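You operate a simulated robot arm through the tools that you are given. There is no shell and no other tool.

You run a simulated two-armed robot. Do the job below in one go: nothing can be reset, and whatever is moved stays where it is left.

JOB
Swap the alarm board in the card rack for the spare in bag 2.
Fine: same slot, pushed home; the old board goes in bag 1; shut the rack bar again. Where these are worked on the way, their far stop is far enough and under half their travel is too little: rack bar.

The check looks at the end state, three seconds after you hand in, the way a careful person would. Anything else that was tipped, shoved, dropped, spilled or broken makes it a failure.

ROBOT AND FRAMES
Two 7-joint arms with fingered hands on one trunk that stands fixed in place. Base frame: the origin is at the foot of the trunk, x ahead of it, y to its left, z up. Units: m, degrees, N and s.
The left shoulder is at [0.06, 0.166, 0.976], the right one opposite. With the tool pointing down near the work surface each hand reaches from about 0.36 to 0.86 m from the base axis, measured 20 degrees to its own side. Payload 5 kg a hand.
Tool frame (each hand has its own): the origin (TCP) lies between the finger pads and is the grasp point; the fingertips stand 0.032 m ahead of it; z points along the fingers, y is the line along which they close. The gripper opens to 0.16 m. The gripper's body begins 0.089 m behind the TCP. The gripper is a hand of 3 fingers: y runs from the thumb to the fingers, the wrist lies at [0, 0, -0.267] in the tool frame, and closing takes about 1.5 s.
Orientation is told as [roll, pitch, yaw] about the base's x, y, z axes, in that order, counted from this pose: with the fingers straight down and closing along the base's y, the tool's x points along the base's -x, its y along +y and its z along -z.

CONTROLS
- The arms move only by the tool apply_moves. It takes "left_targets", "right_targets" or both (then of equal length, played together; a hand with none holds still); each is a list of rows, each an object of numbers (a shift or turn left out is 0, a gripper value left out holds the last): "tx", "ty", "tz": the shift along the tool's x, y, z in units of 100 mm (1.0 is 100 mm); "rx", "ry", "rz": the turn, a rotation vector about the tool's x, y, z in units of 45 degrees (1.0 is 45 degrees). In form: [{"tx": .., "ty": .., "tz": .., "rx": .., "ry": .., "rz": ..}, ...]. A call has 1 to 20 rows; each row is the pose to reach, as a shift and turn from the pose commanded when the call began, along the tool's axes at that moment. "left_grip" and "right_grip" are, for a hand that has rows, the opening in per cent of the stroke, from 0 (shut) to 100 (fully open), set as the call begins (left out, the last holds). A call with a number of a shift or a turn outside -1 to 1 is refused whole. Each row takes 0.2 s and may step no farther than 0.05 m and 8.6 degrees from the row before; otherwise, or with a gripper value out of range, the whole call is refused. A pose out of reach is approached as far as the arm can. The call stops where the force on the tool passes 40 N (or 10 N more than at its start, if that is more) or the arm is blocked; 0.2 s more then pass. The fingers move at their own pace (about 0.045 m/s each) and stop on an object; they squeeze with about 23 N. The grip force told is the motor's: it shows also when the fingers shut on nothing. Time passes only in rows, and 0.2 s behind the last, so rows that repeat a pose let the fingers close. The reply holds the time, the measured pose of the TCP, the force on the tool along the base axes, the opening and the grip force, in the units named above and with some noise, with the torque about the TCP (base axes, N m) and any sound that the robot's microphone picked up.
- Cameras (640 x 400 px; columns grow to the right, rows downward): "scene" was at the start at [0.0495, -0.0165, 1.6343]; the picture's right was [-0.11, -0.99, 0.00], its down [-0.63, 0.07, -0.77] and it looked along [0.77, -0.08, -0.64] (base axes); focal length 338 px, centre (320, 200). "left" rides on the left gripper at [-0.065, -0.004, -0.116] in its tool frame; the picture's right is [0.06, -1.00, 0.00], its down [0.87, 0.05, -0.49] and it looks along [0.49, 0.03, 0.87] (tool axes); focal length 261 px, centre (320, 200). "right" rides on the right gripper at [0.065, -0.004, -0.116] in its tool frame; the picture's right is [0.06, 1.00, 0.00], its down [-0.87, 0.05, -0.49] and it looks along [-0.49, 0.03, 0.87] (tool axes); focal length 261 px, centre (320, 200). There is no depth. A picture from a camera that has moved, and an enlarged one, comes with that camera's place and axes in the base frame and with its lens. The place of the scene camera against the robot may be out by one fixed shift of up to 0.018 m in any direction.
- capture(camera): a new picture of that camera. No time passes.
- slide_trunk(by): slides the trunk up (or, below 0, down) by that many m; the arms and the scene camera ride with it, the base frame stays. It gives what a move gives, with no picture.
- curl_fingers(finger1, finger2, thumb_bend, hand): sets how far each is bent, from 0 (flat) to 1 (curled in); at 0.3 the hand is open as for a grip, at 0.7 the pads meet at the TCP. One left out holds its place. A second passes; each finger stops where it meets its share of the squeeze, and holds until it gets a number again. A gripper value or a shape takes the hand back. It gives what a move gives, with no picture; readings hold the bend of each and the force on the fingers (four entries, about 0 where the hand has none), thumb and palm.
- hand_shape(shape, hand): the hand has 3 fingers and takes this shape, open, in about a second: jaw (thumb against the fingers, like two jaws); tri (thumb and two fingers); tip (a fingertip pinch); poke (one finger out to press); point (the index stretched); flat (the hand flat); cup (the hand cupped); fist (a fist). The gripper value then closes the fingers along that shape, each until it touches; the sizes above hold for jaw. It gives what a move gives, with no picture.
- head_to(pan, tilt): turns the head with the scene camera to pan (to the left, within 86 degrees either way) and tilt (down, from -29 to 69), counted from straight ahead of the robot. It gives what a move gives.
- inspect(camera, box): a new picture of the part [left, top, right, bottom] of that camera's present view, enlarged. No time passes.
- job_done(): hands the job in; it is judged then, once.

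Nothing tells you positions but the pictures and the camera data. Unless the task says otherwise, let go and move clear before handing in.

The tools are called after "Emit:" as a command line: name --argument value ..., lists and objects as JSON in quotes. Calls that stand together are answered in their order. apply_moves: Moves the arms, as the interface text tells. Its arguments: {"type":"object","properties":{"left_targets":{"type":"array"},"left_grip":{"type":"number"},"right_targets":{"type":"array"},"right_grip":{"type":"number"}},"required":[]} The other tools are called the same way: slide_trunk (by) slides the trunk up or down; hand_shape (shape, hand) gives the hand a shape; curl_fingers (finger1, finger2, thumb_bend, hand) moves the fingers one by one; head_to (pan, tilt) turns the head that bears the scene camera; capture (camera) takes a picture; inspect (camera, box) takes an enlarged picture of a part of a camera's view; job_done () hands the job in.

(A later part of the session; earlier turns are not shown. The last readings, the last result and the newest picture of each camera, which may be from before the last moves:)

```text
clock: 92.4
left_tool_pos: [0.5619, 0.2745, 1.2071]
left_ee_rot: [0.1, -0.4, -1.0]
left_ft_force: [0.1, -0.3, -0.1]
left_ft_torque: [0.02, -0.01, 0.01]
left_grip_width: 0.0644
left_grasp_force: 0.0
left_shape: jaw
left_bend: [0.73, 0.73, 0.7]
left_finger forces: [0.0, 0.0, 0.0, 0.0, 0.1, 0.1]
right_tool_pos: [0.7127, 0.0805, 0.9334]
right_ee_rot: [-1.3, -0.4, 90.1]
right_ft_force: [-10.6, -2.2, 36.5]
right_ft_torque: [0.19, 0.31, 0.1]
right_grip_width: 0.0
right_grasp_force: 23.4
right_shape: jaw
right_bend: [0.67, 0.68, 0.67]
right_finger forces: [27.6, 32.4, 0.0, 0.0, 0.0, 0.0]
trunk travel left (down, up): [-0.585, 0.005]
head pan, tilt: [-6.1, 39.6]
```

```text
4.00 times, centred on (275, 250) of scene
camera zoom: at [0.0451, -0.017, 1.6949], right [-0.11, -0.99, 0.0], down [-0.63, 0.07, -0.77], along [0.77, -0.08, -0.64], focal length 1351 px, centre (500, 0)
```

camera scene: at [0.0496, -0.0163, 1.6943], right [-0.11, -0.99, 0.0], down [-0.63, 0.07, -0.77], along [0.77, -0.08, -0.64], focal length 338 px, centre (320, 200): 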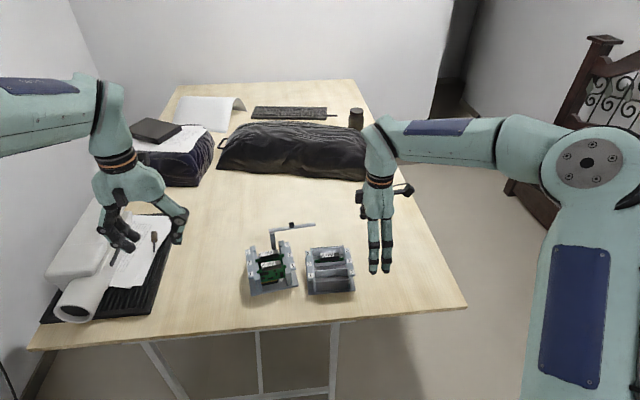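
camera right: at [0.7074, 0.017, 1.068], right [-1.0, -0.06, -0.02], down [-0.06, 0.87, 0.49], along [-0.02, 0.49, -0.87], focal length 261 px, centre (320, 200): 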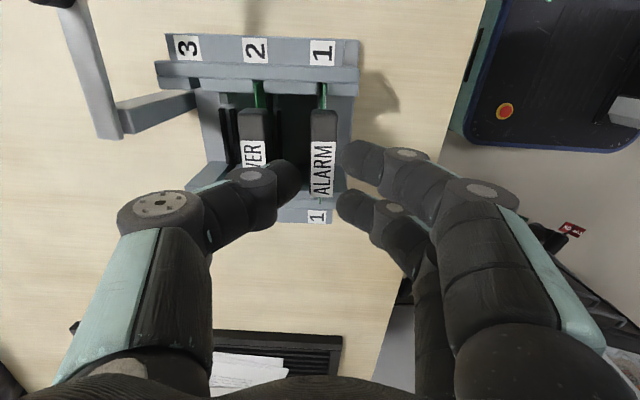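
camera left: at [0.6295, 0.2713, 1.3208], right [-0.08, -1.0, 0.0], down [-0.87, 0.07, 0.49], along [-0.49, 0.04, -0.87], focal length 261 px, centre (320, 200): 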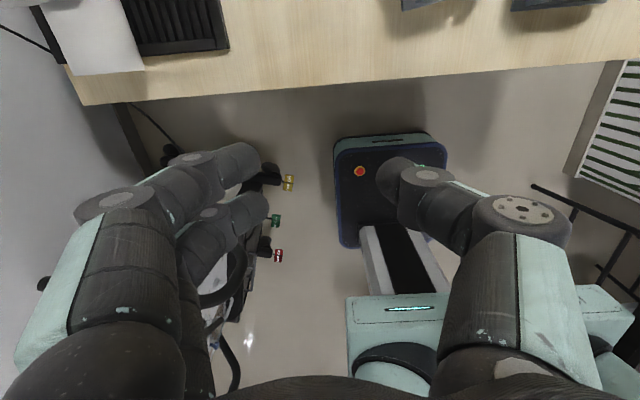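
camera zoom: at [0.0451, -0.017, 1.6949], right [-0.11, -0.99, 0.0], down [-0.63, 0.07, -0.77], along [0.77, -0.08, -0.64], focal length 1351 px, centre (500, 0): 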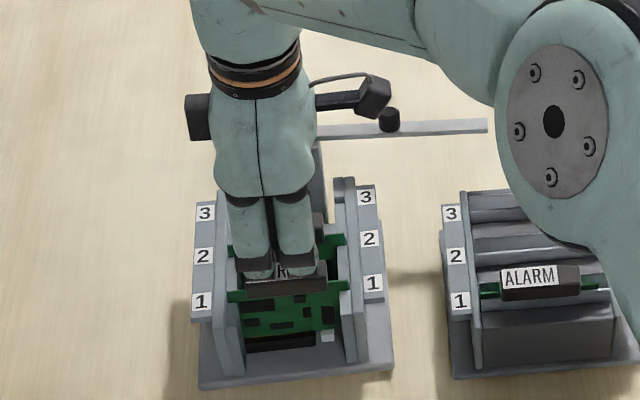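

The board took 36 N without moving further, so it appears fully home. I'll lift the hand clear and check.

Emit:
apply_moves --right_targets '[{"tz": -0.1}, {"tz": -0.3}, {"tz": -0.5}, {"tz": -0.6}]'

Emit:
apply_moves --right_targets '[{"tx": 0.2}, {"tx": 0.45, "ty": 0.1}, {"tx": 0.7, "ty": 0.2}, {"tx": 1.0, "ty": 0.3}]'

Emit:
capture --camera "scene"

Emit:
inspect --camera "scene" --box '[235, 215, 305, 305]'

Emit:
inspect --camera "right" --box '[180, 60, 400, 260]'

```text
clock: 93.4
left_tool_pos: [0.5657, 0.2765, 1.2059]
left_ee_rot: [0.2, -0.2, -1.0]
left_ft_force: [0.0, -0.1, 0.0]
left_ft_torque: [0.03, -0.02, -0.01]
left_grip_width: 0.064
left_grasp_force: 0.0
left_shape: jaw
left_bend: [0.73, 0.73, 0.7]
left_finger forces: [0.1, 0.0, 0.0, 0.0, 0.1, 0.1]
right_tool_pos: [0.7139, 0.0777, 0.9876]
right_ee_rot: [-1.1, -0.1, 90.0]
right_ft_force: [0.4, 0.3, -0.5]
right_ft_torque: [-0.03, 0.01, -0.03]
right_grip_width: 0.0001
right_grasp_force: 23.1
right_shape: jaw
right_bend: [0.66, 0.66, 0.67]
right_finger forces: [0.1, 0.0, 0.1, 0.0, 0.0, 0.0]
trunk travel left (down, up): [-0.585, 0.005]
head pan, tilt: [-6.1, 39.6]
```

```text
clock: 94.4
left_tool_pos: [0.5654, 0.2745, 1.2052]
left_ee_rot: [0.2, -0.3, -1.0]
left_ft_force: [1.0, -1.2, 0.0]
left_ft_torque: [0.02, -0.02, -0.01]
left_grip_width: 0.0639
left_grasp_force: 0.1
left_shape: jaw
left_bend: [0.73, 0.73, 0.7]
left_finger forces: [0.0, 0.0, 0.0, 0.1, 0.0, 0.0]
right_tool_pos: [0.6848, -0.0217, 0.9872]
right_ee_rot: [-1.0, -0.3, 90.0]
right_ft_force: [-0.3, -0.3, -0.5]
right_ft_torque: [0.03, 0.01, 0.03]
right_grip_width: 0.0002
right_grasp_force: 23.5
right_shape: jaw
right_bend: [0.66, 0.66, 0.67]
right_finger forces: [0.0, 0.0, 0.0, 0.0, 0.0, 0.1]
trunk travel left (down, up): [-0.585, 0.005]
head pan, tilt: [-6.1, 39.6]
```

```text
taken
camera scene: at [0.0492, -0.0176, 1.6943], right [-0.11, -0.99, 0.0], down [-0.63, 0.07, -0.77], along [0.77, -0.08, -0.64], focal length 338 px, centre (320, 200)
```

scene: 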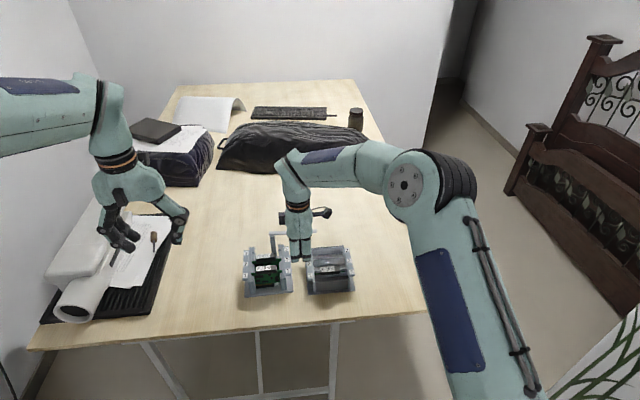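

```text
4.44 times, centred on (270, 260) of scene
camera zoom: at [0.0492, -0.0176, 1.6943], right [-0.11, -0.99, 0.0], down [-0.63, 0.07, -0.77], along [0.77, -0.08, -0.64], focal length 1501 px, centre (542, -67)
```

zoom: 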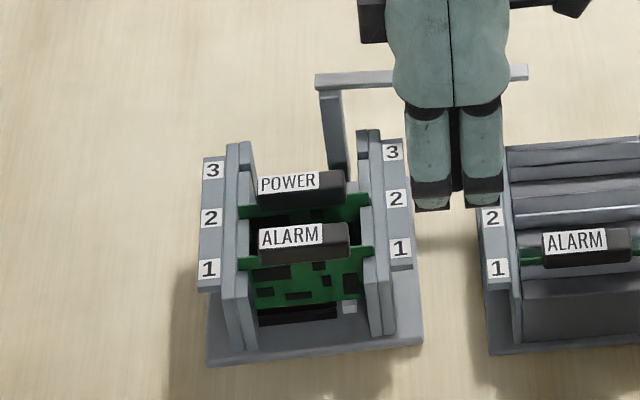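

```text
2.00 times, centred on (290, 160) of right
camera zoom: at [0.6855, -0.0869, 1.1029], right [-1.0, -0.06, -0.02], down [-0.06, 0.87, 0.5], along [-0.02, 0.5, -0.87], focal length 521 px, centre (380, 280)
```

zoom: 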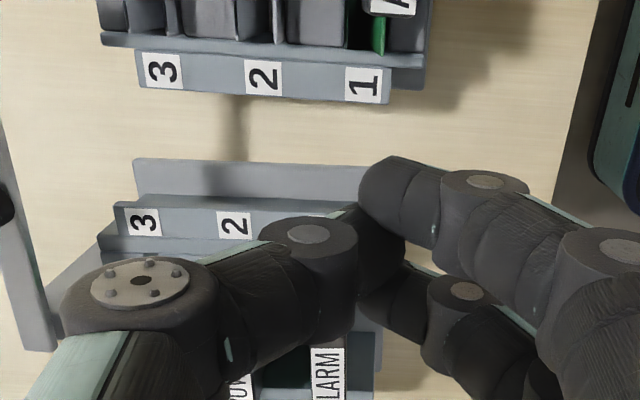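

Emit:
inspect --camera "scene" --box '[255, 250, 295, 295]'

Emit:
inspect --camera "scene" --box '[300, 235, 360, 295]'

```text
8.89 times, centred on (275, 272) of scene
camera zoom: at [0.0492, -0.0176, 1.6943], right [-0.11, -0.99, 0.0], down [-0.63, 0.07, -0.77], along [0.77, -0.08, -0.64], focal length 3002 px, centre (720, -444)
```

zoom: 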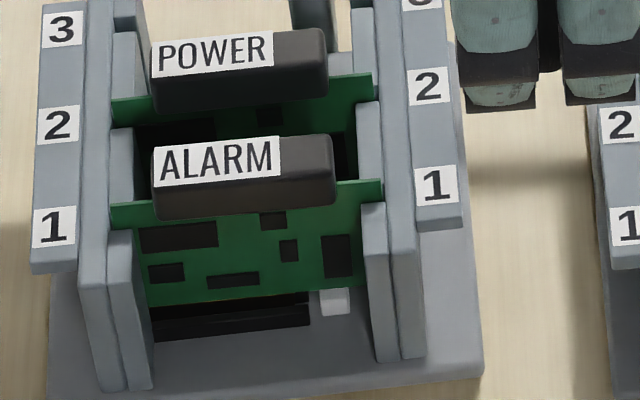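

```text
6.67 times, centred on (330, 265) of scene
camera zoom: at [0.0492, -0.0176, 1.6943], right [-0.11, -0.99, 0.0], down [-0.63, 0.07, -0.77], along [0.77, -0.08, -0.64], focal length 2252 px, centre (253, -233)
```

zoom: 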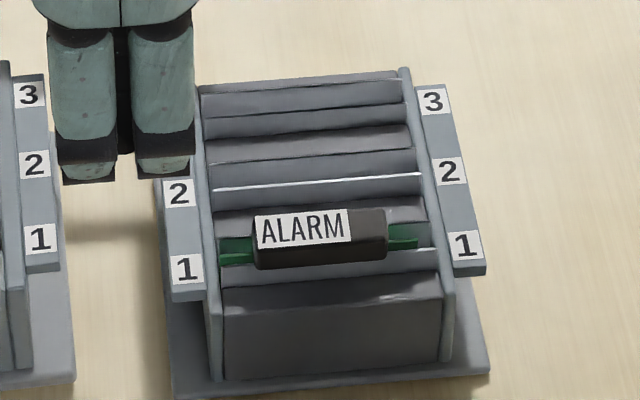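

The spare sits at the same level as POWER, with its edge in the connector, and the old board is in bag 1. Next is shutting the bar: I'll tilt the right hand forward (wrist back for reach) and open it to cage the knob.

Emit:
apply_moves --right_targets '[{"tz": -0.1}, {"tz": -0.2, "rx": 0.1}, {"tz": -0.2, "rx": 0.2}, {"tz": -0.2, "rx": 0.3}, {"tz": -0.2, "rx": 0.42}, {"tz": -0.2, "rx": 0.42}]' --right_grip 24

Emit:
capture --camera "right"

```text
clock: 95.8
left_tool_pos: [0.566, 0.2762, 1.205]
left_ee_rot: [0.1, -0.3, -1.0]
left_ft_force: [-0.4, 0.1, 0.3]
left_ft_torque: [0.0, 0.01, 0.0]
left_grip_width: 0.0639
left_grasp_force: 0.1
left_shape: jaw
left_bend: [0.73, 0.73, 0.7]
left_finger forces: [0.0, 0.0, 0.0, 0.0, 0.0, 0.0]
right_tool_pos: [0.6839, -0.0213, 1.0072]
right_ee_rot: [-19.8, -0.2, 89.9]
right_ft_force: [-0.1, -0.1, 0.1]
right_ft_torque: [0.04, -0.01, -0.02]
right_grip_width: 0.0381
right_grasp_force: 0.1
right_shape: jaw
right_bend: [0.73, 0.73, 0.7]
right_finger forces: [0.1, 0.0, 0.2, 0.0, 0.1, 0.0]
trunk travel left (down, up): [-0.585, 0.005]
head pan, tilt: [-6.1, 39.6]
```

```text
taken
camera right: at [0.6476, -0.0861, 1.1177], right [-0.94, -0.06, -0.34], down [-0.22, 0.87, 0.45], along [0.27, 0.49, -0.83], focal length 261 px, centre (320, 200)
```

right: 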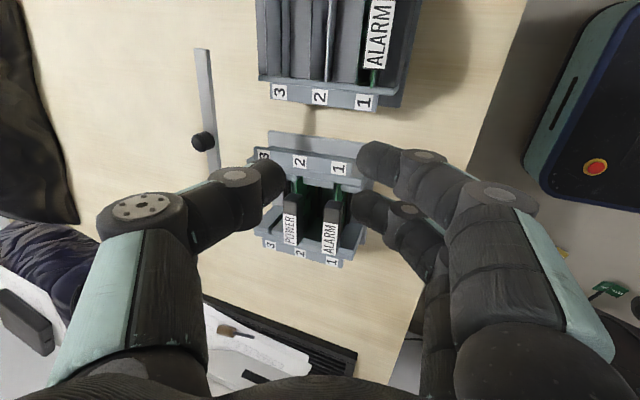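

Emit:
apply_moves --right_targets '[{"tx": -0.02, "ty": -0.15, "tz": 0.08}, {"tx": -0.04, "ty": -0.3, "tz": 0.16}, {"tx": -0.06, "ty": -0.45, "tz": 0.25}, {"tx": -0.08, "ty": -0.602, "tz": 0.334}]'

Emit:
capture --camera "right"

```text
clock: 96.8
left_tool_pos: [0.5649, 0.2761, 1.2044]
left_ee_rot: [0.2, -0.2, -0.9]
left_ft_force: [0.7, 0.1, -0.2]
left_ft_torque: [-0.03, -0.01, -0.03]
left_grip_width: 0.0643
left_grasp_force: 0.1
left_shape: jaw
left_bend: [0.73, 0.73, 0.7]
left_finger forces: [0.1, 0.0, 0.0, 0.1, 0.0, 0.1]
right_tool_pos: [0.7515, -0.0128, 0.9961]
right_ee_rot: [-19.9, -0.3, 90.0]
right_ft_force: [0.4, -0.5, -0.7]
right_ft_torque: [0.0, 0.01, 0.0]
right_grip_width: 0.038
right_grasp_force: 0.0
right_shape: jaw
right_bend: [0.73, 0.73, 0.7]
right_finger forces: [0.0, 0.1, 0.0, 0.0, 0.1, 0.1]
trunk travel left (down, up): [-0.585, 0.005]
head pan, tilt: [-6.1, 39.6]
```

```text
taken
camera right: at [0.7149, -0.0772, 1.1069], right [-0.94, -0.06, -0.34], down [-0.22, 0.87, 0.45], along [0.27, 0.49, -0.83], focal length 261 px, centre (320, 200)
```

right: 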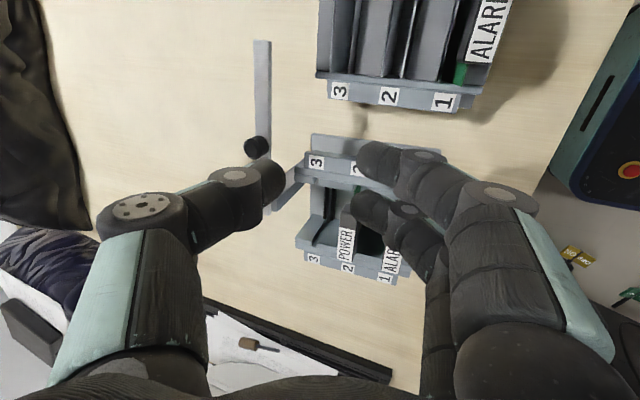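

Emit:
inspect --camera "right" --box '[220, 30, 380, 230]'

Emit:
inspect --camera "scene" --box '[240, 190, 350, 300]'

```text
2.00 times, centred on (300, 130) of right
camera zoom: at [0.7149, -0.0772, 1.1069], right [-0.94, -0.06, -0.34], down [-0.22, 0.87, 0.45], along [0.27, 0.49, -0.83], focal length 521 px, centre (360, 340)
```

zoom: 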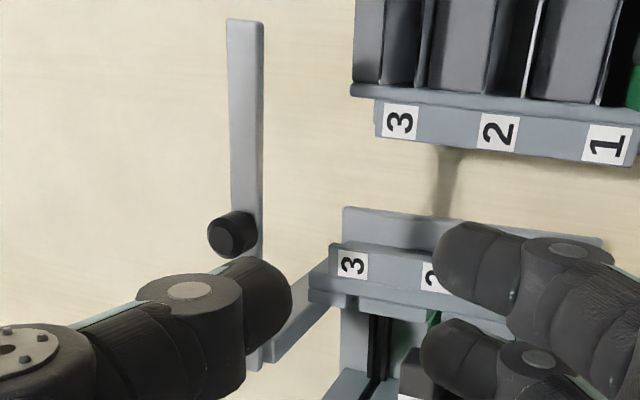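

```text
3.64 times, centred on (295, 245) of scene
camera zoom: at [0.0499, -0.0165, 1.6943], right [-0.11, -0.99, 0.0], down [-0.63, 0.07, -0.77], along [0.77, -0.08, -0.64], focal length 1228 px, centre (411, 36)
```

zoom: 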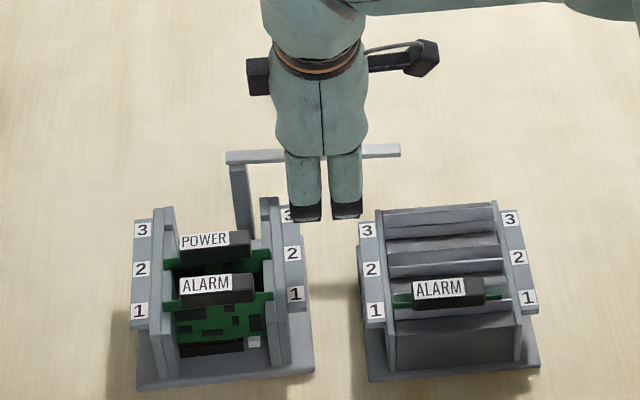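

Emit:
apply_moves --right_targets '[{"tx": -0.02, "ty": -0.16, "tz": 0.11}, {"tx": -0.04, "ty": -0.33, "tz": 0.23}, {"tx": -0.06, "ty": -0.49, "tz": 0.34}, {"tx": -0.078, "ty": -0.652, "tz": 0.459}]'

Emit:
capture --camera "right"

Emit:
inspect --camera "scene" --box '[240, 190, 350, 300]'

```text
clock: 97.8
left_tool_pos: [0.5669, 0.2767, 1.205]
left_ee_rot: [0.1, -0.3, -0.9]
left_ft_force: [0.3, -0.2, -0.6]
left_ft_torque: [-0.06, 0.0, -0.03]
left_grip_width: 0.0641
left_grasp_force: 0.1
left_shape: jaw
left_bend: [0.73, 0.73, 0.7]
left_finger forces: [0.1, 0.0, 0.1, 0.1, 0.1, 0.1]
right_tool_pos: [0.8299, -0.0045, 0.9735]
right_ee_rot: [-19.9, -0.1, 90.2]
right_ft_force: [0.8, -0.1, 0.4]
right_ft_torque: [0.01, 0.04, 0.01]
right_grip_width: 0.038
right_grasp_force: 0.1
right_shape: jaw
right_bend: [0.73, 0.73, 0.7]
right_finger forces: [0.0, 0.1, 0.1, 0.0, 0.0, 0.0]
trunk travel left (down, up): [-0.585, 0.005]
head pan, tilt: [-6.1, 39.6]
```

```text
taken
camera right: at [0.7936, -0.069, 1.0842], right [-0.94, -0.06, -0.34], down [-0.22, 0.87, 0.45], along [0.27, 0.49, -0.83], focal length 261 px, centre (320, 200)
```

right: 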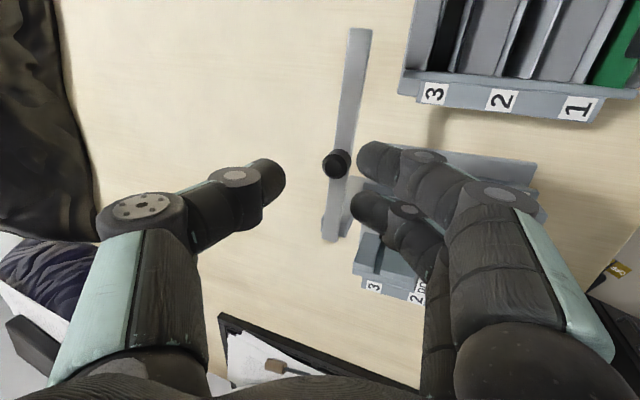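

```text
3.64 times, centred on (295, 245) of scene
camera zoom: at [0.0501, -0.0162, 1.6943], right [-0.11, -0.99, 0.0], down [-0.63, 0.07, -0.77], along [0.77, -0.08, -0.64], focal length 1228 px, centre (411, 36)
```

zoom: 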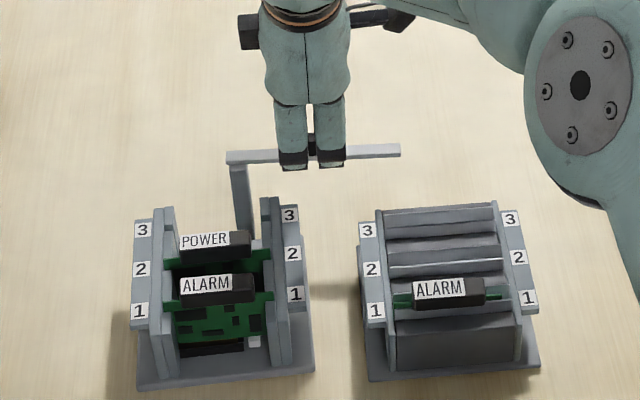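

Emit:
apply_moves --right_targets '[{"ty": 0.05, "tz": 0.14}, {"ty": 0.1, "tz": 0.28}, {"ty": 0.155, "tz": 0.43}]'

Emit:
capture --camera "right"

Emit:
inspect --camera "scene" --box '[250, 190, 330, 270]'

```text
clock: 98.6
left_tool_pos: [0.5659, 0.276, 1.2053]
left_ee_rot: [0.2, -0.4, -1.0]
left_ft_force: [0.0, 0.5, 0.2]
left_ft_torque: [-0.02, 0.02, 0.0]
left_grip_width: 0.0642
left_grasp_force: 0.0
left_shape: jaw
left_bend: [0.73, 0.73, 0.7]
left_finger forces: [0.0, 0.1, 0.0, 0.1, 0.1, 0.0]
right_tool_pos: [0.8295, -0.0048, 0.9305]
right_ee_rot: [-19.9, -0.3, 90.0]
right_ft_force: [0.1, 0.3, 0.2]
right_ft_torque: [-0.02, 0.03, 0.02]
right_grip_width: 0.0379
right_grasp_force: 0.1
right_shape: jaw
right_bend: [0.73, 0.73, 0.7]
right_finger forces: [0.0, 0.0, 0.0, 0.0, 0.0, 0.0]
trunk travel left (down, up): [-0.585, 0.005]
head pan, tilt: [-6.1, 39.6]
```

```text
taken
camera right: at [0.7935, -0.0691, 1.0401], right [-0.94, -0.06, -0.34], down [-0.22, 0.87, 0.45], along [0.27, 0.49, -0.83], focal length 261 px, centre (320, 200)
```

right: 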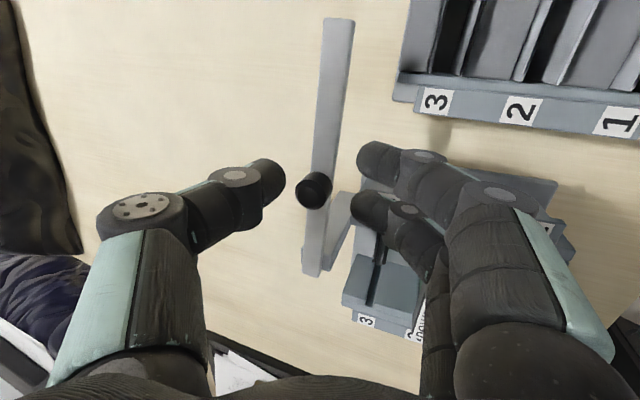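

```text
5.00 times, centred on (290, 230) of scene
camera zoom: at [0.0501, -0.0163, 1.6943], right [-0.11, -0.99, 0.0], down [-0.63, 0.07, -0.77], along [0.77, -0.08, -0.64], focal length 1689 px, centre (470, 50)
```

zoom: 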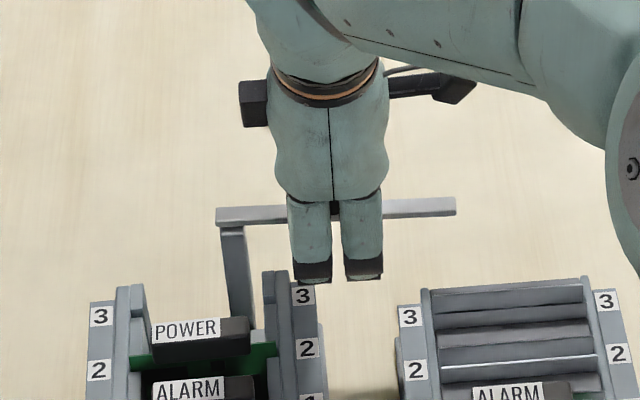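

The knob sits between the thumb (behind it) and the fingers. I'll swing the bar shut along its arc, yawing the hand with it in stages.

Emit:
apply_moves --right_targets '[{"tx": -0.002, "ty": 0.076, "tz": -0.012, "rz": 0.044}, {"tx": -0.013, "ty": 0.141, "tz": -0.024, "rz": 0.133}, {"tx": -0.024, "ty": 0.18, "tz": -0.038, "rz": 0.222}, {"tx": -0.041, "ty": 0.225, "tz": -0.054, "rz": 0.311}, {"tx": -0.061, "ty": 0.269, "tz": -0.07, "rz": 0.4}]'

Emit:
capture --camera "right"

Emit:
inspect --camera "scene" --box '[240, 190, 350, 300]'

```text
clock: 99.8
left_tool_pos: [0.5655, 0.2769, 1.2046]
left_ee_rot: [0.1, -0.4, -0.9]
left_ft_force: [0.1, -1.1, -0.1]
left_ft_torque: [-0.01, -0.01, -0.01]
left_grip_width: 0.0638
left_grasp_force: 0.0
left_shape: jaw
left_bend: [0.73, 0.73, 0.7]
left_finger forces: [0.0, 0.0, 0.1, 0.0, 0.0, 0.1]
right_tool_pos: [0.8018, 0.0012, 0.9289]
right_ee_rot: [-19.0, -6.3, 73.0]
right_ft_force: [1.1, -0.4, 0.7]
right_ft_torque: [-0.01, -0.04, 0.01]
right_grip_width: 0.0384
right_grasp_force: 0.1
right_shape: jaw
right_bend: [0.73, 0.73, 0.7]
right_finger forces: [0.0, 0.1, 0.0, 0.0, 0.5, 0.1]
trunk travel left (down, up): [-0.585, 0.005]
head pan, tilt: [-6.1, 39.6]
```

```text
taken
camera right: at [0.7455, -0.0612, 1.0314], right [-0.91, 0.25, -0.33], down [0.04, 0.84, 0.54], along [0.41, 0.48, -0.77], focal length 261 px, centre (320, 200)
```

right: 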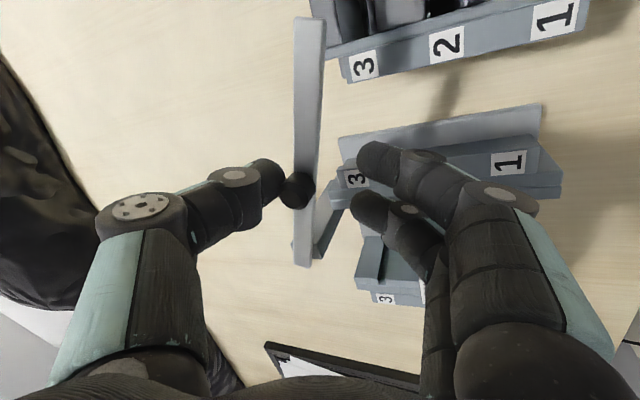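

```text
3.64 times, centred on (295, 245) of scene
camera zoom: at [0.0496, -0.0164, 1.6943], right [-0.11, -0.99, 0.0], down [-0.63, 0.07, -0.77], along [0.77, -0.08, -0.64], focal length 1228 px, centre (411, 36)
```

zoom: 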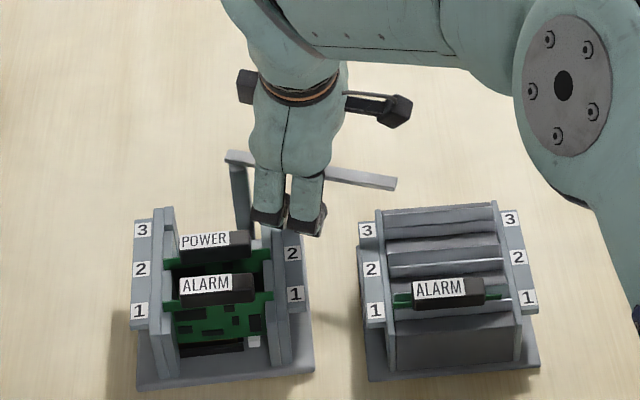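

Emit:
apply_moves --right_targets '[{"tx": -0.011, "ty": 0.047, "tz": -0.015, "rz": 0.089}, {"tx": -0.024, "ty": 0.09, "tz": -0.039, "rz": 0.178}, {"tx": -0.04, "ty": 0.133, "tz": -0.058, "rz": 0.267}, {"tx": -0.059, "ty": 0.178, "tz": -0.076, "rz": 0.356}, {"tx": -0.082, "ty": 0.218, "tz": -0.098, "rz": 0.444}, {"tx": -0.108, "ty": 0.259, "tz": -0.12, "rz": 0.533}]'

Emit:
capture --camera "right"

Emit:
inspect --camera "scene" --box '[240, 190, 350, 300]'

```text
clock: 101.2
left_tool_pos: [0.5648, 0.2763, 1.2047]
left_ee_rot: [0.2, -0.3, -1.1]
left_ft_force: [-0.5, 0.1, -0.1]
left_ft_torque: [0.01, 0.03, 0.05]
left_grip_width: 0.0642
left_grasp_force: 0.2
left_shape: jaw
left_bend: [0.73, 0.73, 0.7]
left_finger forces: [0.0, 0.0, 0.0, 0.0, 0.0, 0.0]
right_tool_pos: [0.778, 0.0185, 0.9314]
right_ee_rot: [-14.9, -13.5, 49.7]
right_ft_force: [-0.3, -0.8, -0.8]
right_ft_torque: [0.02, 0.01, 0.01]
right_grip_width: 0.0383
right_grasp_force: 0.2
right_shape: jaw
right_bend: [0.73, 0.73, 0.7]
right_finger forces: [0.0, 0.0, 0.1, 0.1, 0.3, 0.0]
trunk travel left (down, up): [-0.585, 0.005]
head pan, tilt: [-6.1, 39.6]
```

```text
taken
camera right: at [0.6991, -0.0317, 1.0264], right [-0.74, 0.62, -0.26], down [0.34, 0.68, 0.65], along [0.58, 0.39, -0.71], focal length 261 px, centre (320, 200)
```

right: 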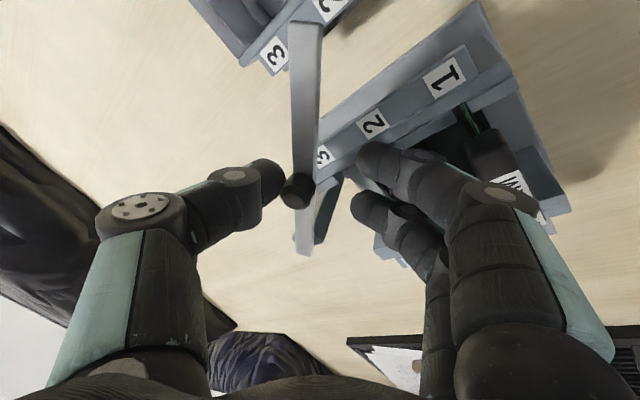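

```text
3.64 times, centred on (295, 245) of scene
camera zoom: at [0.0496, -0.0163, 1.6943], right [-0.11, -0.99, 0.0], down [-0.63, 0.07, -0.77], along [0.77, -0.08, -0.64], focal length 1228 px, centre (411, 36)
```

zoom: 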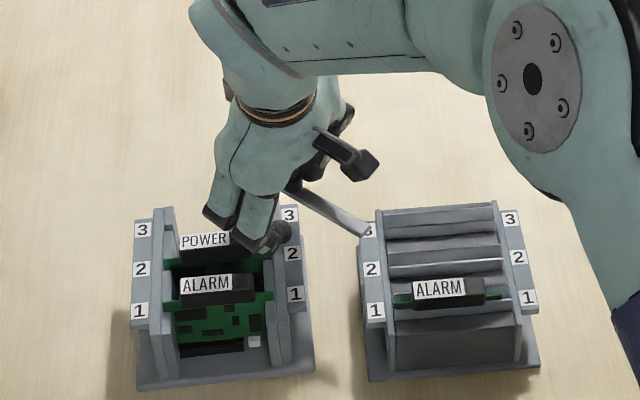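

Emit:
apply_moves --right_targets '[{"tx": -0.019, "ty": 0.039, "tz": -0.049, "rz": 0.089}, {"tx": -0.041, "ty": 0.078, "tz": -0.092, "rz": 0.178}, {"tx": -0.061, "ty": 0.121, "tz": -0.108, "rz": 0.267}, {"tx": -0.079, "ty": 0.168, "tz": -0.115, "rz": 0.356}, {"tx": -0.102, "ty": 0.212, "tz": -0.122, "rz": 0.444}, {"tx": -0.127, "ty": 0.257, "tz": -0.128, "rz": 0.533}]'

Emit:
capture --camera "right"

Emit:
inspect --camera "scene" --box '[240, 190, 350, 300]'

```text
clock: 102.6
left_tool_pos: [0.565, 0.2765, 1.2047]
left_ee_rot: [0.2, -0.4, -1.0]
left_ft_force: [-0.3, -0.6, -0.2]
left_ft_torque: [-0.01, -0.02, 0.05]
left_grip_width: 0.064
left_grasp_force: 0.0
left_shape: jaw
left_bend: [0.73, 0.73, 0.7]
left_finger forces: [0.0, 0.1, 0.0, 0.0, 0.1, 0.0]
right_tool_pos: [0.7617, 0.0462, 0.9403]
right_ee_rot: [-8.1, -18.3, 25.1]
right_ft_force: [-0.1, -0.8, 2.8]
right_ft_torque: [0.02, 0.05, -0.01]
right_grip_width: 0.0377
right_grasp_force: 0.0
right_shape: jaw
right_bend: [0.74, 0.73, 0.7]
right_finger forces: [3.3, 0.0, 0.1, 0.0, 0.3, 0.0]
trunk travel left (down, up): [-0.585, 0.005]
head pan, tilt: [-6.1, 39.6]
```

```text
taken
camera right: at [0.668, 0.0174, 1.0295], right [-0.43, 0.89, -0.15], down [0.56, 0.4, 0.73], along [0.71, 0.23, -0.67], focal length 261 px, centre (320, 200)
```

right: 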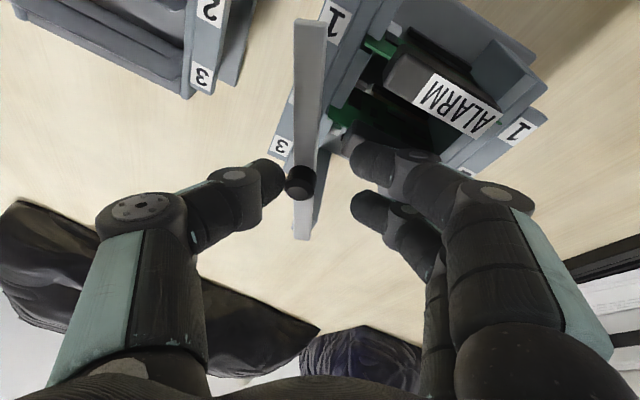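

```text
3.64 times, centred on (295, 245) of scene
camera zoom: at [0.0493, -0.0164, 1.6943], right [-0.11, -0.99, 0.0], down [-0.63, 0.07, -0.77], along [0.77, -0.08, -0.64], focal length 1228 px, centre (411, 36)
```

zoom: 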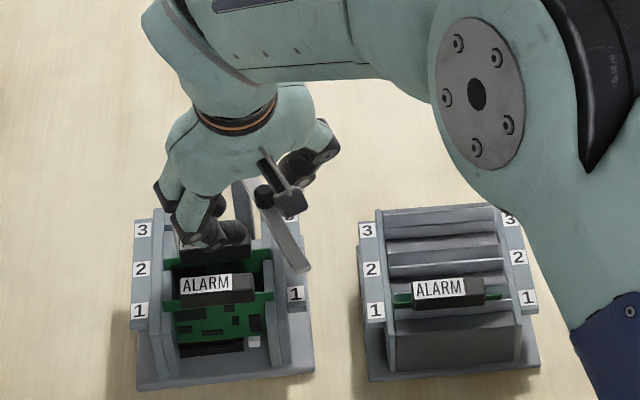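

Emit:
apply_moves --right_targets '[{"tx": -0.03, "ty": -0.014, "tz": -0.094}, {"tx": -0.06, "ty": -0.028, "tz": -0.19}, {"tx": -0.109, "ty": -0.048, "tz": -0.329}]'

Emit:
capture --camera "right"

Emit:
inspect --camera "scene" --box '[240, 190, 350, 300]'

```text
clock: 103.4
left_tool_pos: [0.5646, 0.2757, 1.2065]
left_ee_rot: [0.1, -0.2, -0.9]
left_ft_force: [1.1, 0.6, 0.0]
left_ft_torque: [0.03, 0.01, -0.03]
left_grip_width: 0.064
left_grasp_force: 0.1
left_shape: jaw
left_bend: [0.73, 0.73, 0.7]
left_finger forces: [0.1, 0.0, 0.1, 0.0, 0.0, 0.1]
right_tool_pos: [0.7622, 0.048, 0.9744]
right_ee_rot: [-8.2, -18.3, 25.3]
right_ft_force: [-0.4, 0.1, -0.1]
right_ft_torque: [0.0, 0.01, -0.04]
right_grip_width: 0.0382
right_grasp_force: 0.1
right_shape: jaw
right_bend: [0.73, 0.73, 0.7]
right_finger forces: [0.1, 0.1, 0.0, 0.0, 0.0, 0.1]
trunk travel left (down, up): [-0.585, 0.005]
head pan, tilt: [-6.1, 39.6]
```

```text
taken
camera right: at [0.668, 0.0185, 1.0644], right [-0.44, 0.89, -0.15], down [0.56, 0.4, 0.73], along [0.71, 0.23, -0.67], focal length 261 px, centre (320, 200)
```

right: 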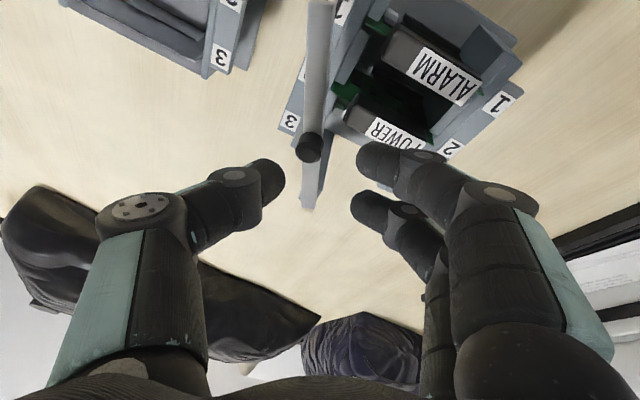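

```text
3.64 times, centred on (295, 245) of scene
camera zoom: at [0.0492, -0.0164, 1.6943], right [-0.11, -0.99, 0.0], down [-0.63, 0.07, -0.77], along [0.77, -0.08, -0.64], focal length 1228 px, centre (411, 36)
```

zoom: 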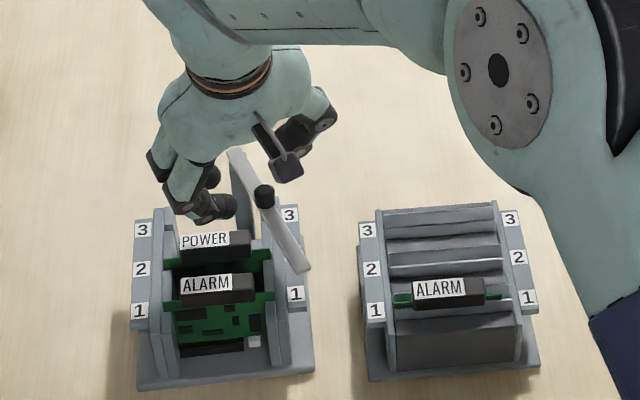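

Emit:
apply_moves --right_targets '[{"tz": -0.05}, {"tx": 0.01, "ty": -0.15, "tz": -0.03}, {"tx": 0.02, "ty": -0.3, "tz": 0.0}, {"tx": 0.029, "ty": -0.458, "tz": 0.03}, {"tx": 0.029, "ty": -0.458, "tz": 0.03}]' --right_grip 0

Emit:
capture --camera "right"

Emit:
inspect --camera "scene" --box '[240, 190, 350, 300]'

```text
clock: 104.6
left_tool_pos: [0.5663, 0.275, 1.2042]
left_ee_rot: [0.1, -0.2, -1.0]
left_ft_force: [-0.5, 0.7, 0.1]
left_ft_torque: [-0.02, -0.01, 0.01]
left_grip_width: 0.0641
left_grasp_force: 0.0
left_shape: jaw
left_bend: [0.73, 0.73, 0.7]
left_finger forces: [0.1, 0.0, 0.1, 0.0, 0.0, 0.1]
right_tool_pos: [0.7803, 0.004, 0.9768]
right_ee_rot: [-8.2, -18.2, 25.3]
right_ft_force: [-0.3, -0.5, 0.0]
right_ft_torque: [0.0, 0.02, 0.02]
right_grip_width: 0.0
right_grasp_force: 22.9
right_shape: jaw
right_bend: [0.65, 0.65, 0.67]
right_finger forces: [0.1, 0.0, 0.0, 0.0, 0.0, 0.1]
trunk travel left (down, up): [-0.585, 0.005]
head pan, tilt: [-6.1, 39.6]
```

```text
taken
camera right: at [0.6858, -0.0252, 1.067], right [-0.44, 0.89, -0.15], down [0.56, 0.4, 0.73], along [0.71, 0.23, -0.67], focal length 261 px, centre (320, 200)
```

right: 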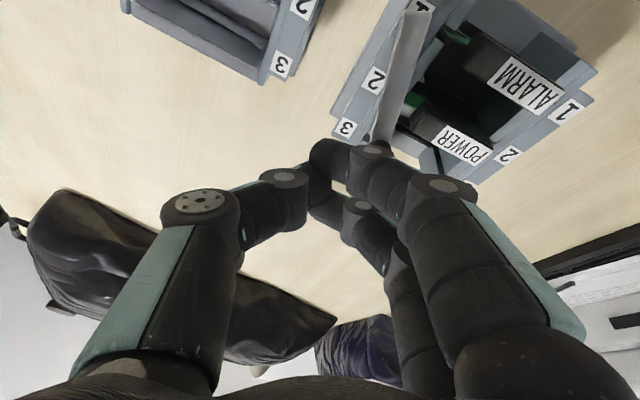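

```text
3.64 times, centred on (295, 245) of scene
camera zoom: at [0.0493, -0.0161, 1.6943], right [-0.11, -0.99, 0.0], down [-0.63, 0.07, -0.77], along [0.77, -0.08, -0.64], focal length 1228 px, centre (411, 36)
```

zoom: 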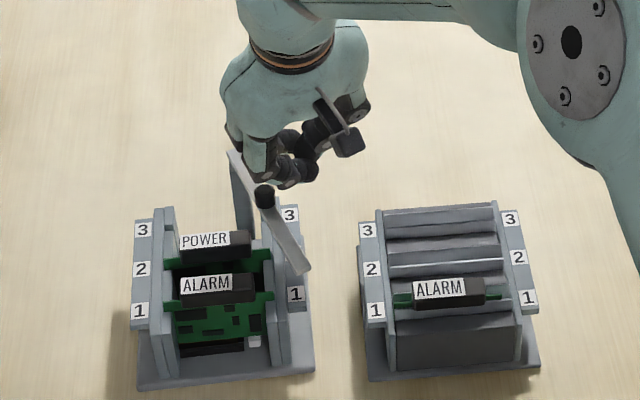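

Emit:
apply_moves --right_targets '[{"tx": 0.04, "ty": 0.018, "tz": 0.125}, {"tx": 0.085, "ty": 0.037, "tz": 0.255}, {"tx": 0.128, "ty": 0.056, "tz": 0.385}]'

Emit:
capture --camera "right"

Emit:
inspect --camera "scene" --box '[240, 190, 350, 300]'

```text
clock: 105.4
left_tool_pos: [0.5636, 0.276, 1.2053]
left_ee_rot: [0.2, -0.3, -1.0]
left_ft_force: [0.3, -0.4, -0.1]
left_ft_torque: [0.01, 0.0, 0.01]
left_grip_width: 0.064
left_grasp_force: 0.0
left_shape: jaw
left_bend: [0.73, 0.73, 0.7]
left_finger forces: [0.0, 0.1, 0.0, 0.0, 0.0, 0.0]
right_tool_pos: [0.7803, 0.004, 0.9414]
right_ee_rot: [-8.3, -18.6, 25.3]
right_ft_force: [-0.4, 0.5, 16.6]
right_ft_torque: [0.49, -0.1, 0.0]
right_grip_width: 0.0
right_grasp_force: 23.1
right_shape: jaw
right_bend: [0.65, 0.66, 0.67]
right_finger forces: [0.0, 16.6, 0.1, 0.0, 0.1, 0.0]
trunk travel left (down, up): [-0.585, 0.005]
head pan, tilt: [-6.1, 39.6]
```

```text
taken
camera right: at [0.6847, -0.0259, 1.0299], right [-0.44, 0.89, -0.15], down [0.55, 0.4, 0.73], along [0.71, 0.23, -0.66], focal length 261 px, centre (320, 200)
```

right: 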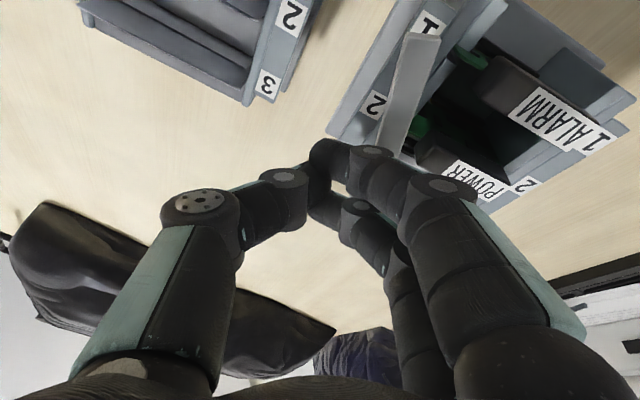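

```text
3.64 times, centred on (295, 245) of scene
camera zoom: at [0.0477, -0.0165, 1.6948], right [-0.11, -0.99, 0.0], down [-0.63, 0.07, -0.77], along [0.77, -0.08, -0.64], focal length 1228 px, centre (411, 36)
```

zoom: 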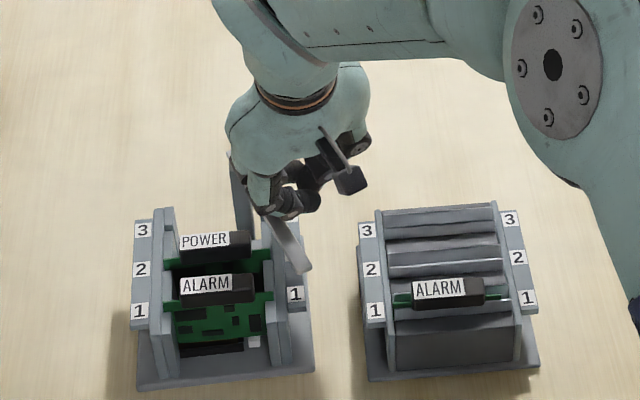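

The closed fingers came down on the knob instead of beside it, so I'm lifting off straight away. The left hand can reach this last part while held vertical, so I'll switch to it and back the right hand out.

Emit:
apply_moves --right_targets '[{"tx": -0.05, "ty": -0.02, "tz": -0.15}, {"tx": -0.1, "ty": -0.045, "tz": -0.3}, {"tx": -0.14, "ty": -0.062, "tz": -0.42}]'

Emit:
inspect --camera "scene" --box '[240, 190, 350, 300]'

```text
clock: 106.2
left_tool_pos: [0.565, 0.2757, 1.2058]
left_ee_rot: [0.2, -0.3, -0.9]
left_ft_force: [0.1, -0.6, 0.4]
left_ft_torque: [0.03, -0.01, -0.02]
left_grip_width: 0.0645
left_grasp_force: 0.0
left_shape: jaw
left_bend: [0.73, 0.73, 0.7]
left_finger forces: [0.0, 0.1, 0.1, 0.1, 0.0, 0.0]
right_tool_pos: [0.7791, 0.0018, 0.9811]
right_ee_rot: [-8.2, -18.2, 25.2]
right_ft_force: [-0.1, 0.9, -0.8]
right_ft_torque: [-0.03, 0.0, -0.04]
right_grip_width: 0.0
right_grasp_force: 22.9
right_shape: jaw
right_bend: [0.65, 0.65, 0.67]
right_finger forces: [0.0, 0.0, 0.0, 0.0, 0.0, 0.0]
trunk travel left (down, up): [-0.585, 0.005]
head pan, tilt: [-6.1, 39.6]
```

```text
3.64 times, centred on (295, 245) of scene
camera zoom: at [0.0492, -0.0166, 1.6943], right [-0.11, -0.99, 0.0], down [-0.63, 0.07, -0.77], along [0.77, -0.08, -0.64], focal length 1228 px, centre (411, 36)
```

zoom: 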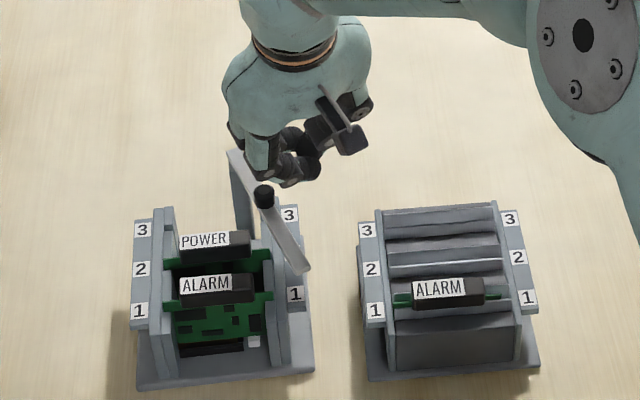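

Emit:
apply_moves --right_targets '[{"tx": -0.05, "ty": -0.023, "tz": -0.16}, {"tx": -0.1, "ty": -0.046, "tz": -0.31}, {"tx": -0.156, "ty": -0.069, "tz": -0.47}]'

Emit:
apply_moves --right_targets '[{"tx": 0.22, "ty": -0.09, "tz": -0.06}, {"tx": 0.44, "ty": -0.18, "tz": -0.12}, {"tx": 0.66, "ty": -0.28, "tz": -0.18}, {"tx": 0.886, "ty": -0.371, "tz": -0.238}]'

Emit:
apply_moves --right_targets '[{"tx": 0.22, "ty": -0.15, "tz": -0.06}, {"tx": 0.44, "ty": -0.3, "tz": -0.12}, {"tx": 0.66, "ty": -0.45, "tz": -0.18}, {"tx": 0.886, "ty": -0.6, "tz": -0.238}]'

Emit:
capture --camera "scene"

```text
clock: 107.0
left_tool_pos: [0.5655, 0.2762, 1.2045]
left_ee_rot: [0.2, -0.2, -1.0]
left_ft_force: [-0.2, -0.2, -0.5]
left_ft_torque: [0.04, -0.02, 0.01]
left_grip_width: 0.0641
left_grasp_force: 0.1
left_shape: jaw
left_bend: [0.73, 0.73, 0.7]
left_finger forces: [0.0, 0.1, 0.0, 0.0, 0.1, 0.0]
right_tool_pos: [0.7783, 0.0035, 1.0305]
right_ee_rot: [-8.0, -18.4, 25.4]
right_ft_force: [-0.5, -0.4, -0.5]
right_ft_torque: [0.02, 0.02, -0.02]
right_grip_width: 0.0
right_grasp_force: 23.2
right_shape: jaw
right_bend: [0.65, 0.65, 0.67]
right_finger forces: [0.1, 0.1, 0.0, 0.1, 0.0, 0.0]
trunk travel left (down, up): [-0.585, 0.005]
head pan, tilt: [-6.1, 39.6]
```

```text
clock: 108.0
left_tool_pos: [0.566, 0.2751, 1.2055]
left_ee_rot: [0.2, -0.3, -1.0]
left_ft_force: [-0.1, -0.2, 0.2]
left_ft_torque: [0.04, 0.01, 0.0]
left_grip_width: 0.0643
left_grasp_force: 0.0
left_shape: jaw
left_bend: [0.73, 0.73, 0.7]
left_finger forces: [0.0, 0.0, 0.0, 0.1, 0.0, 0.0]
right_tool_pos: [0.7094, -0.0723, 1.0318]
right_ee_rot: [-8.0, -18.2, 25.3]
right_ft_force: [0.1, 0.6, 0.4]
right_ft_torque: [0.01, 0.0, -0.02]
right_grip_width: 0.0
right_grasp_force: 23.1
right_shape: jaw
right_bend: [0.65, 0.65, 0.67]
right_finger forces: [0.0, 0.1, 0.0, 0.1, 0.0, 0.0]
trunk travel left (down, up): [-0.585, 0.005]
head pan, tilt: [-6.1, 39.6]
```

```text
clock: 109.0
left_tool_pos: [0.5642, 0.2747, 1.2053]
left_ee_rot: [0.3, -0.3, -1.0]
left_ft_force: [-0.6, -0.7, 0.2]
left_ft_torque: [-0.01, 0.01, -0.01]
left_grip_width: 0.0642
left_grasp_force: 0.0
left_shape: jaw
left_bend: [0.73, 0.73, 0.7]
left_finger forces: [0.1, 0.0, 0.0, 0.0, 0.1, 0.1]
right_tool_pos: [0.6486, -0.1566, 1.0323]
right_ee_rot: [-8.1, -18.1, 25.3]
right_ft_force: [-0.7, 0.0, 0.2]
right_ft_torque: [0.04, 0.02, 0.02]
right_grip_width: 0.0
right_grasp_force: 22.9
right_shape: jaw
right_bend: [0.65, 0.65, 0.67]
right_finger forces: [0.0, 0.0, 0.0, 0.0, 0.0, 0.1]
trunk travel left (down, up): [-0.585, 0.005]
head pan, tilt: [-6.1, 39.6]
```

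```text
taken
camera scene: at [0.0493, -0.0169, 1.6943], right [-0.11, -0.99, 0.0], down [-0.63, 0.07, -0.77], along [0.77, -0.08, -0.64], focal length 338 px, centre (320, 200)
```

scene: 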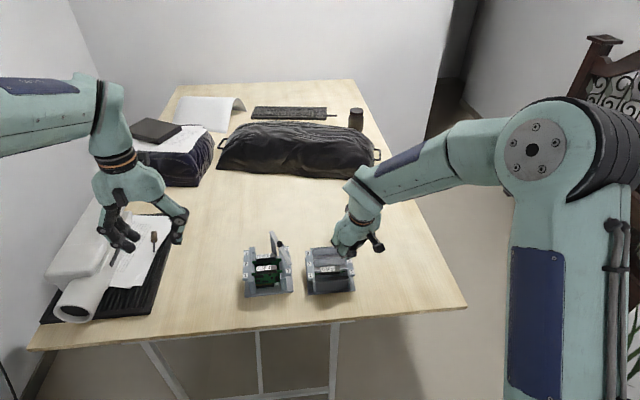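

Emit:
apply_moves --left_targets '[{"tx": -0.16, "ty": -0.2, "tz": 0.16}, {"tx": -0.32, "ty": -0.4, "tz": 0.32}, {"tx": -0.48, "ty": -0.6, "tz": 0.48}, {"tx": -0.64, "ty": -0.8, "tz": 0.64, "rz": -0.02}, {"tx": -0.8, "ty": -1.0, "tz": 0.8, "rz": -0.022}]' --left_grip 62

Emit:
apply_moves --left_targets '[{"tx": -0.2, "ty": -0.2, "tz": 0.2}, {"tx": -0.4, "ty": -0.4, "tz": 0.4}, {"tx": -0.6, "ty": -0.6, "tz": 0.6}, {"tx": -0.8, "ty": -0.85, "tz": 0.75}]'

Emit:
capture --camera "left"

Emit:
capture --camera "scene"

```text
clock: 110.2
left_tool_pos: [0.6447, 0.1744, 1.1232]
left_ee_rot: [0.3, -0.4, 0.0]
left_ft_force: [-0.3, 0.6, -1.3]
left_ft_torque: [0.01, 0.01, -0.01]
left_grip_width: 0.0989
left_grasp_force: 0.1
left_shape: jaw
left_bend: [0.71, 0.71, 0.69]
left_finger forces: [0.1, 0.0, 0.0, 0.0, 0.0, 0.0]
right_tool_pos: [0.6491, -0.1577, 1.0322]
right_ee_rot: [-8.1, -18.2, 25.2]
right_ft_force: [0.6, -0.1, -0.1]
right_ft_torque: [0.01, -0.01, 0.01]
right_grip_width: 0.0
right_grasp_force: 22.8
right_shape: jaw
right_bend: [0.65, 0.65, 0.67]
right_finger forces: [0.0, 0.1, 0.0, 0.1, 0.1, 0.0]
trunk travel left (down, up): [-0.585, 0.005]
head pan, tilt: [-6.1, 39.6]
```

```text
clock: 111.2
left_tool_pos: [0.7232, 0.0901, 1.0489]
left_ee_rot: [0.2, -0.2, 0.0]
left_ft_force: [-0.8, 0.0, 0.0]
left_ft_torque: [-0.03, 0.01, 0.02]
left_grip_width: 0.0987
left_grasp_force: 0.1
left_shape: jaw
left_bend: [0.71, 0.71, 0.69]
left_finger forces: [0.0, 0.0, 0.0, 0.1, 0.0, 0.1]
right_tool_pos: [0.6484, -0.1579, 1.0329]
right_ee_rot: [-8.1, -18.2, 25.3]
right_ft_force: [0.6, 0.2, -0.4]
right_ft_torque: [0.0, 0.02, 0.02]
right_grip_width: 0.0001
right_grasp_force: 23.1
right_shape: jaw
right_bend: [0.65, 0.65, 0.67]
right_finger forces: [0.0, 0.0, 0.0, 0.0, 0.0, 0.0]
trunk travel left (down, up): [-0.585, 0.005]
head pan, tilt: [-6.1, 39.6]
```

```text
taken
camera left: at [0.787, 0.0863, 1.1645], right [-0.06, -1.0, 0.0], down [-0.87, 0.05, 0.49], along [-0.49, 0.03, -0.87], focal length 261 px, centre (320, 200)
```

left: 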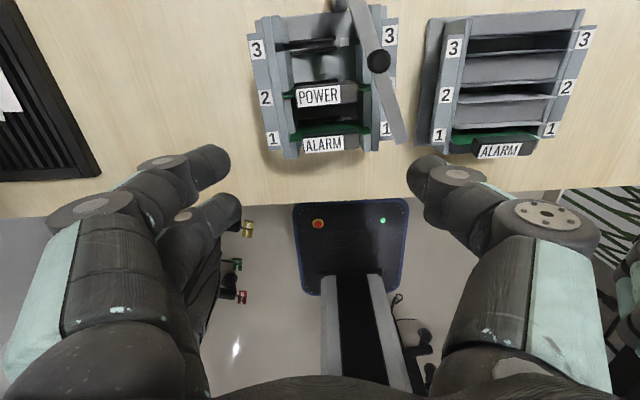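

```text
taken
camera scene: at [0.0501, -0.0172, 1.6943], right [-0.11, -0.99, 0.0], down [-0.63, 0.07, -0.77], along [0.77, -0.08, -0.64], focal length 338 px, centre (320, 200)
```

scene: 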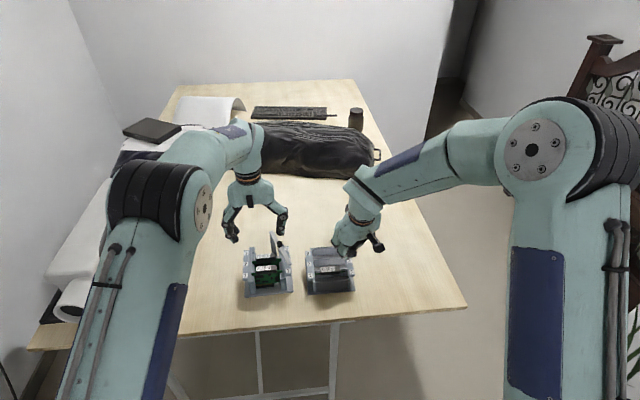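

Emit:
inspect --camera "left" --box '[240, 0, 410, 165]'

Emit:
inspect --camera "left" --box '[410, 0, 610, 165]'

```text
2.42 times, centred on (325, 82) of left
camera zoom: at [0.787, 0.0863, 1.1645], right [-0.06, -1.0, 0.0], down [-0.87, 0.05, 0.49], along [-0.49, 0.03, -0.87], focal length 632 px, centre (308, 485)
```

zoom: 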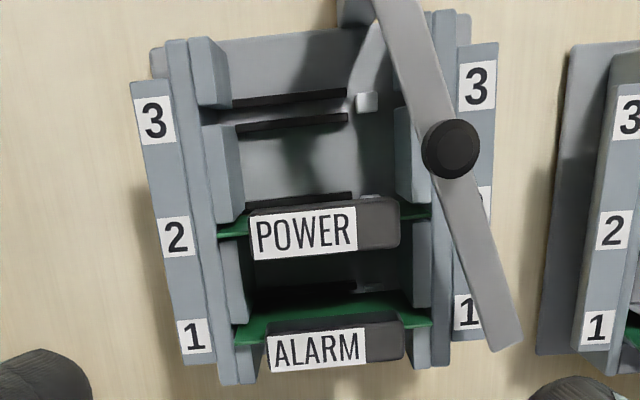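

```text
2.42 times, centred on (510, 82) of left
camera zoom: at [0.787, 0.0863, 1.1645], right [-0.06, -1.0, 0.0], down [-0.87, 0.05, 0.49], along [-0.49, 0.03, -0.87], focal length 632 px, centre (-141, 485)
```

zoom: 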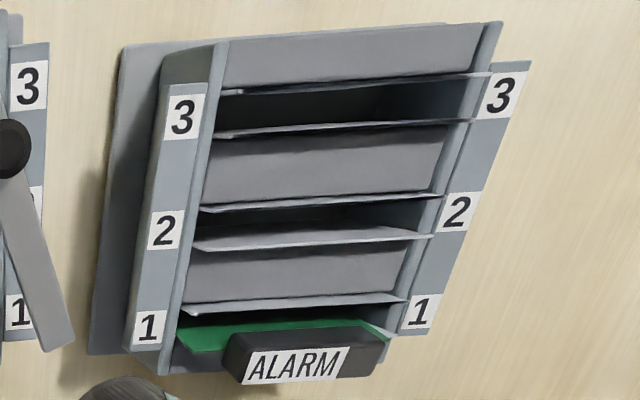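

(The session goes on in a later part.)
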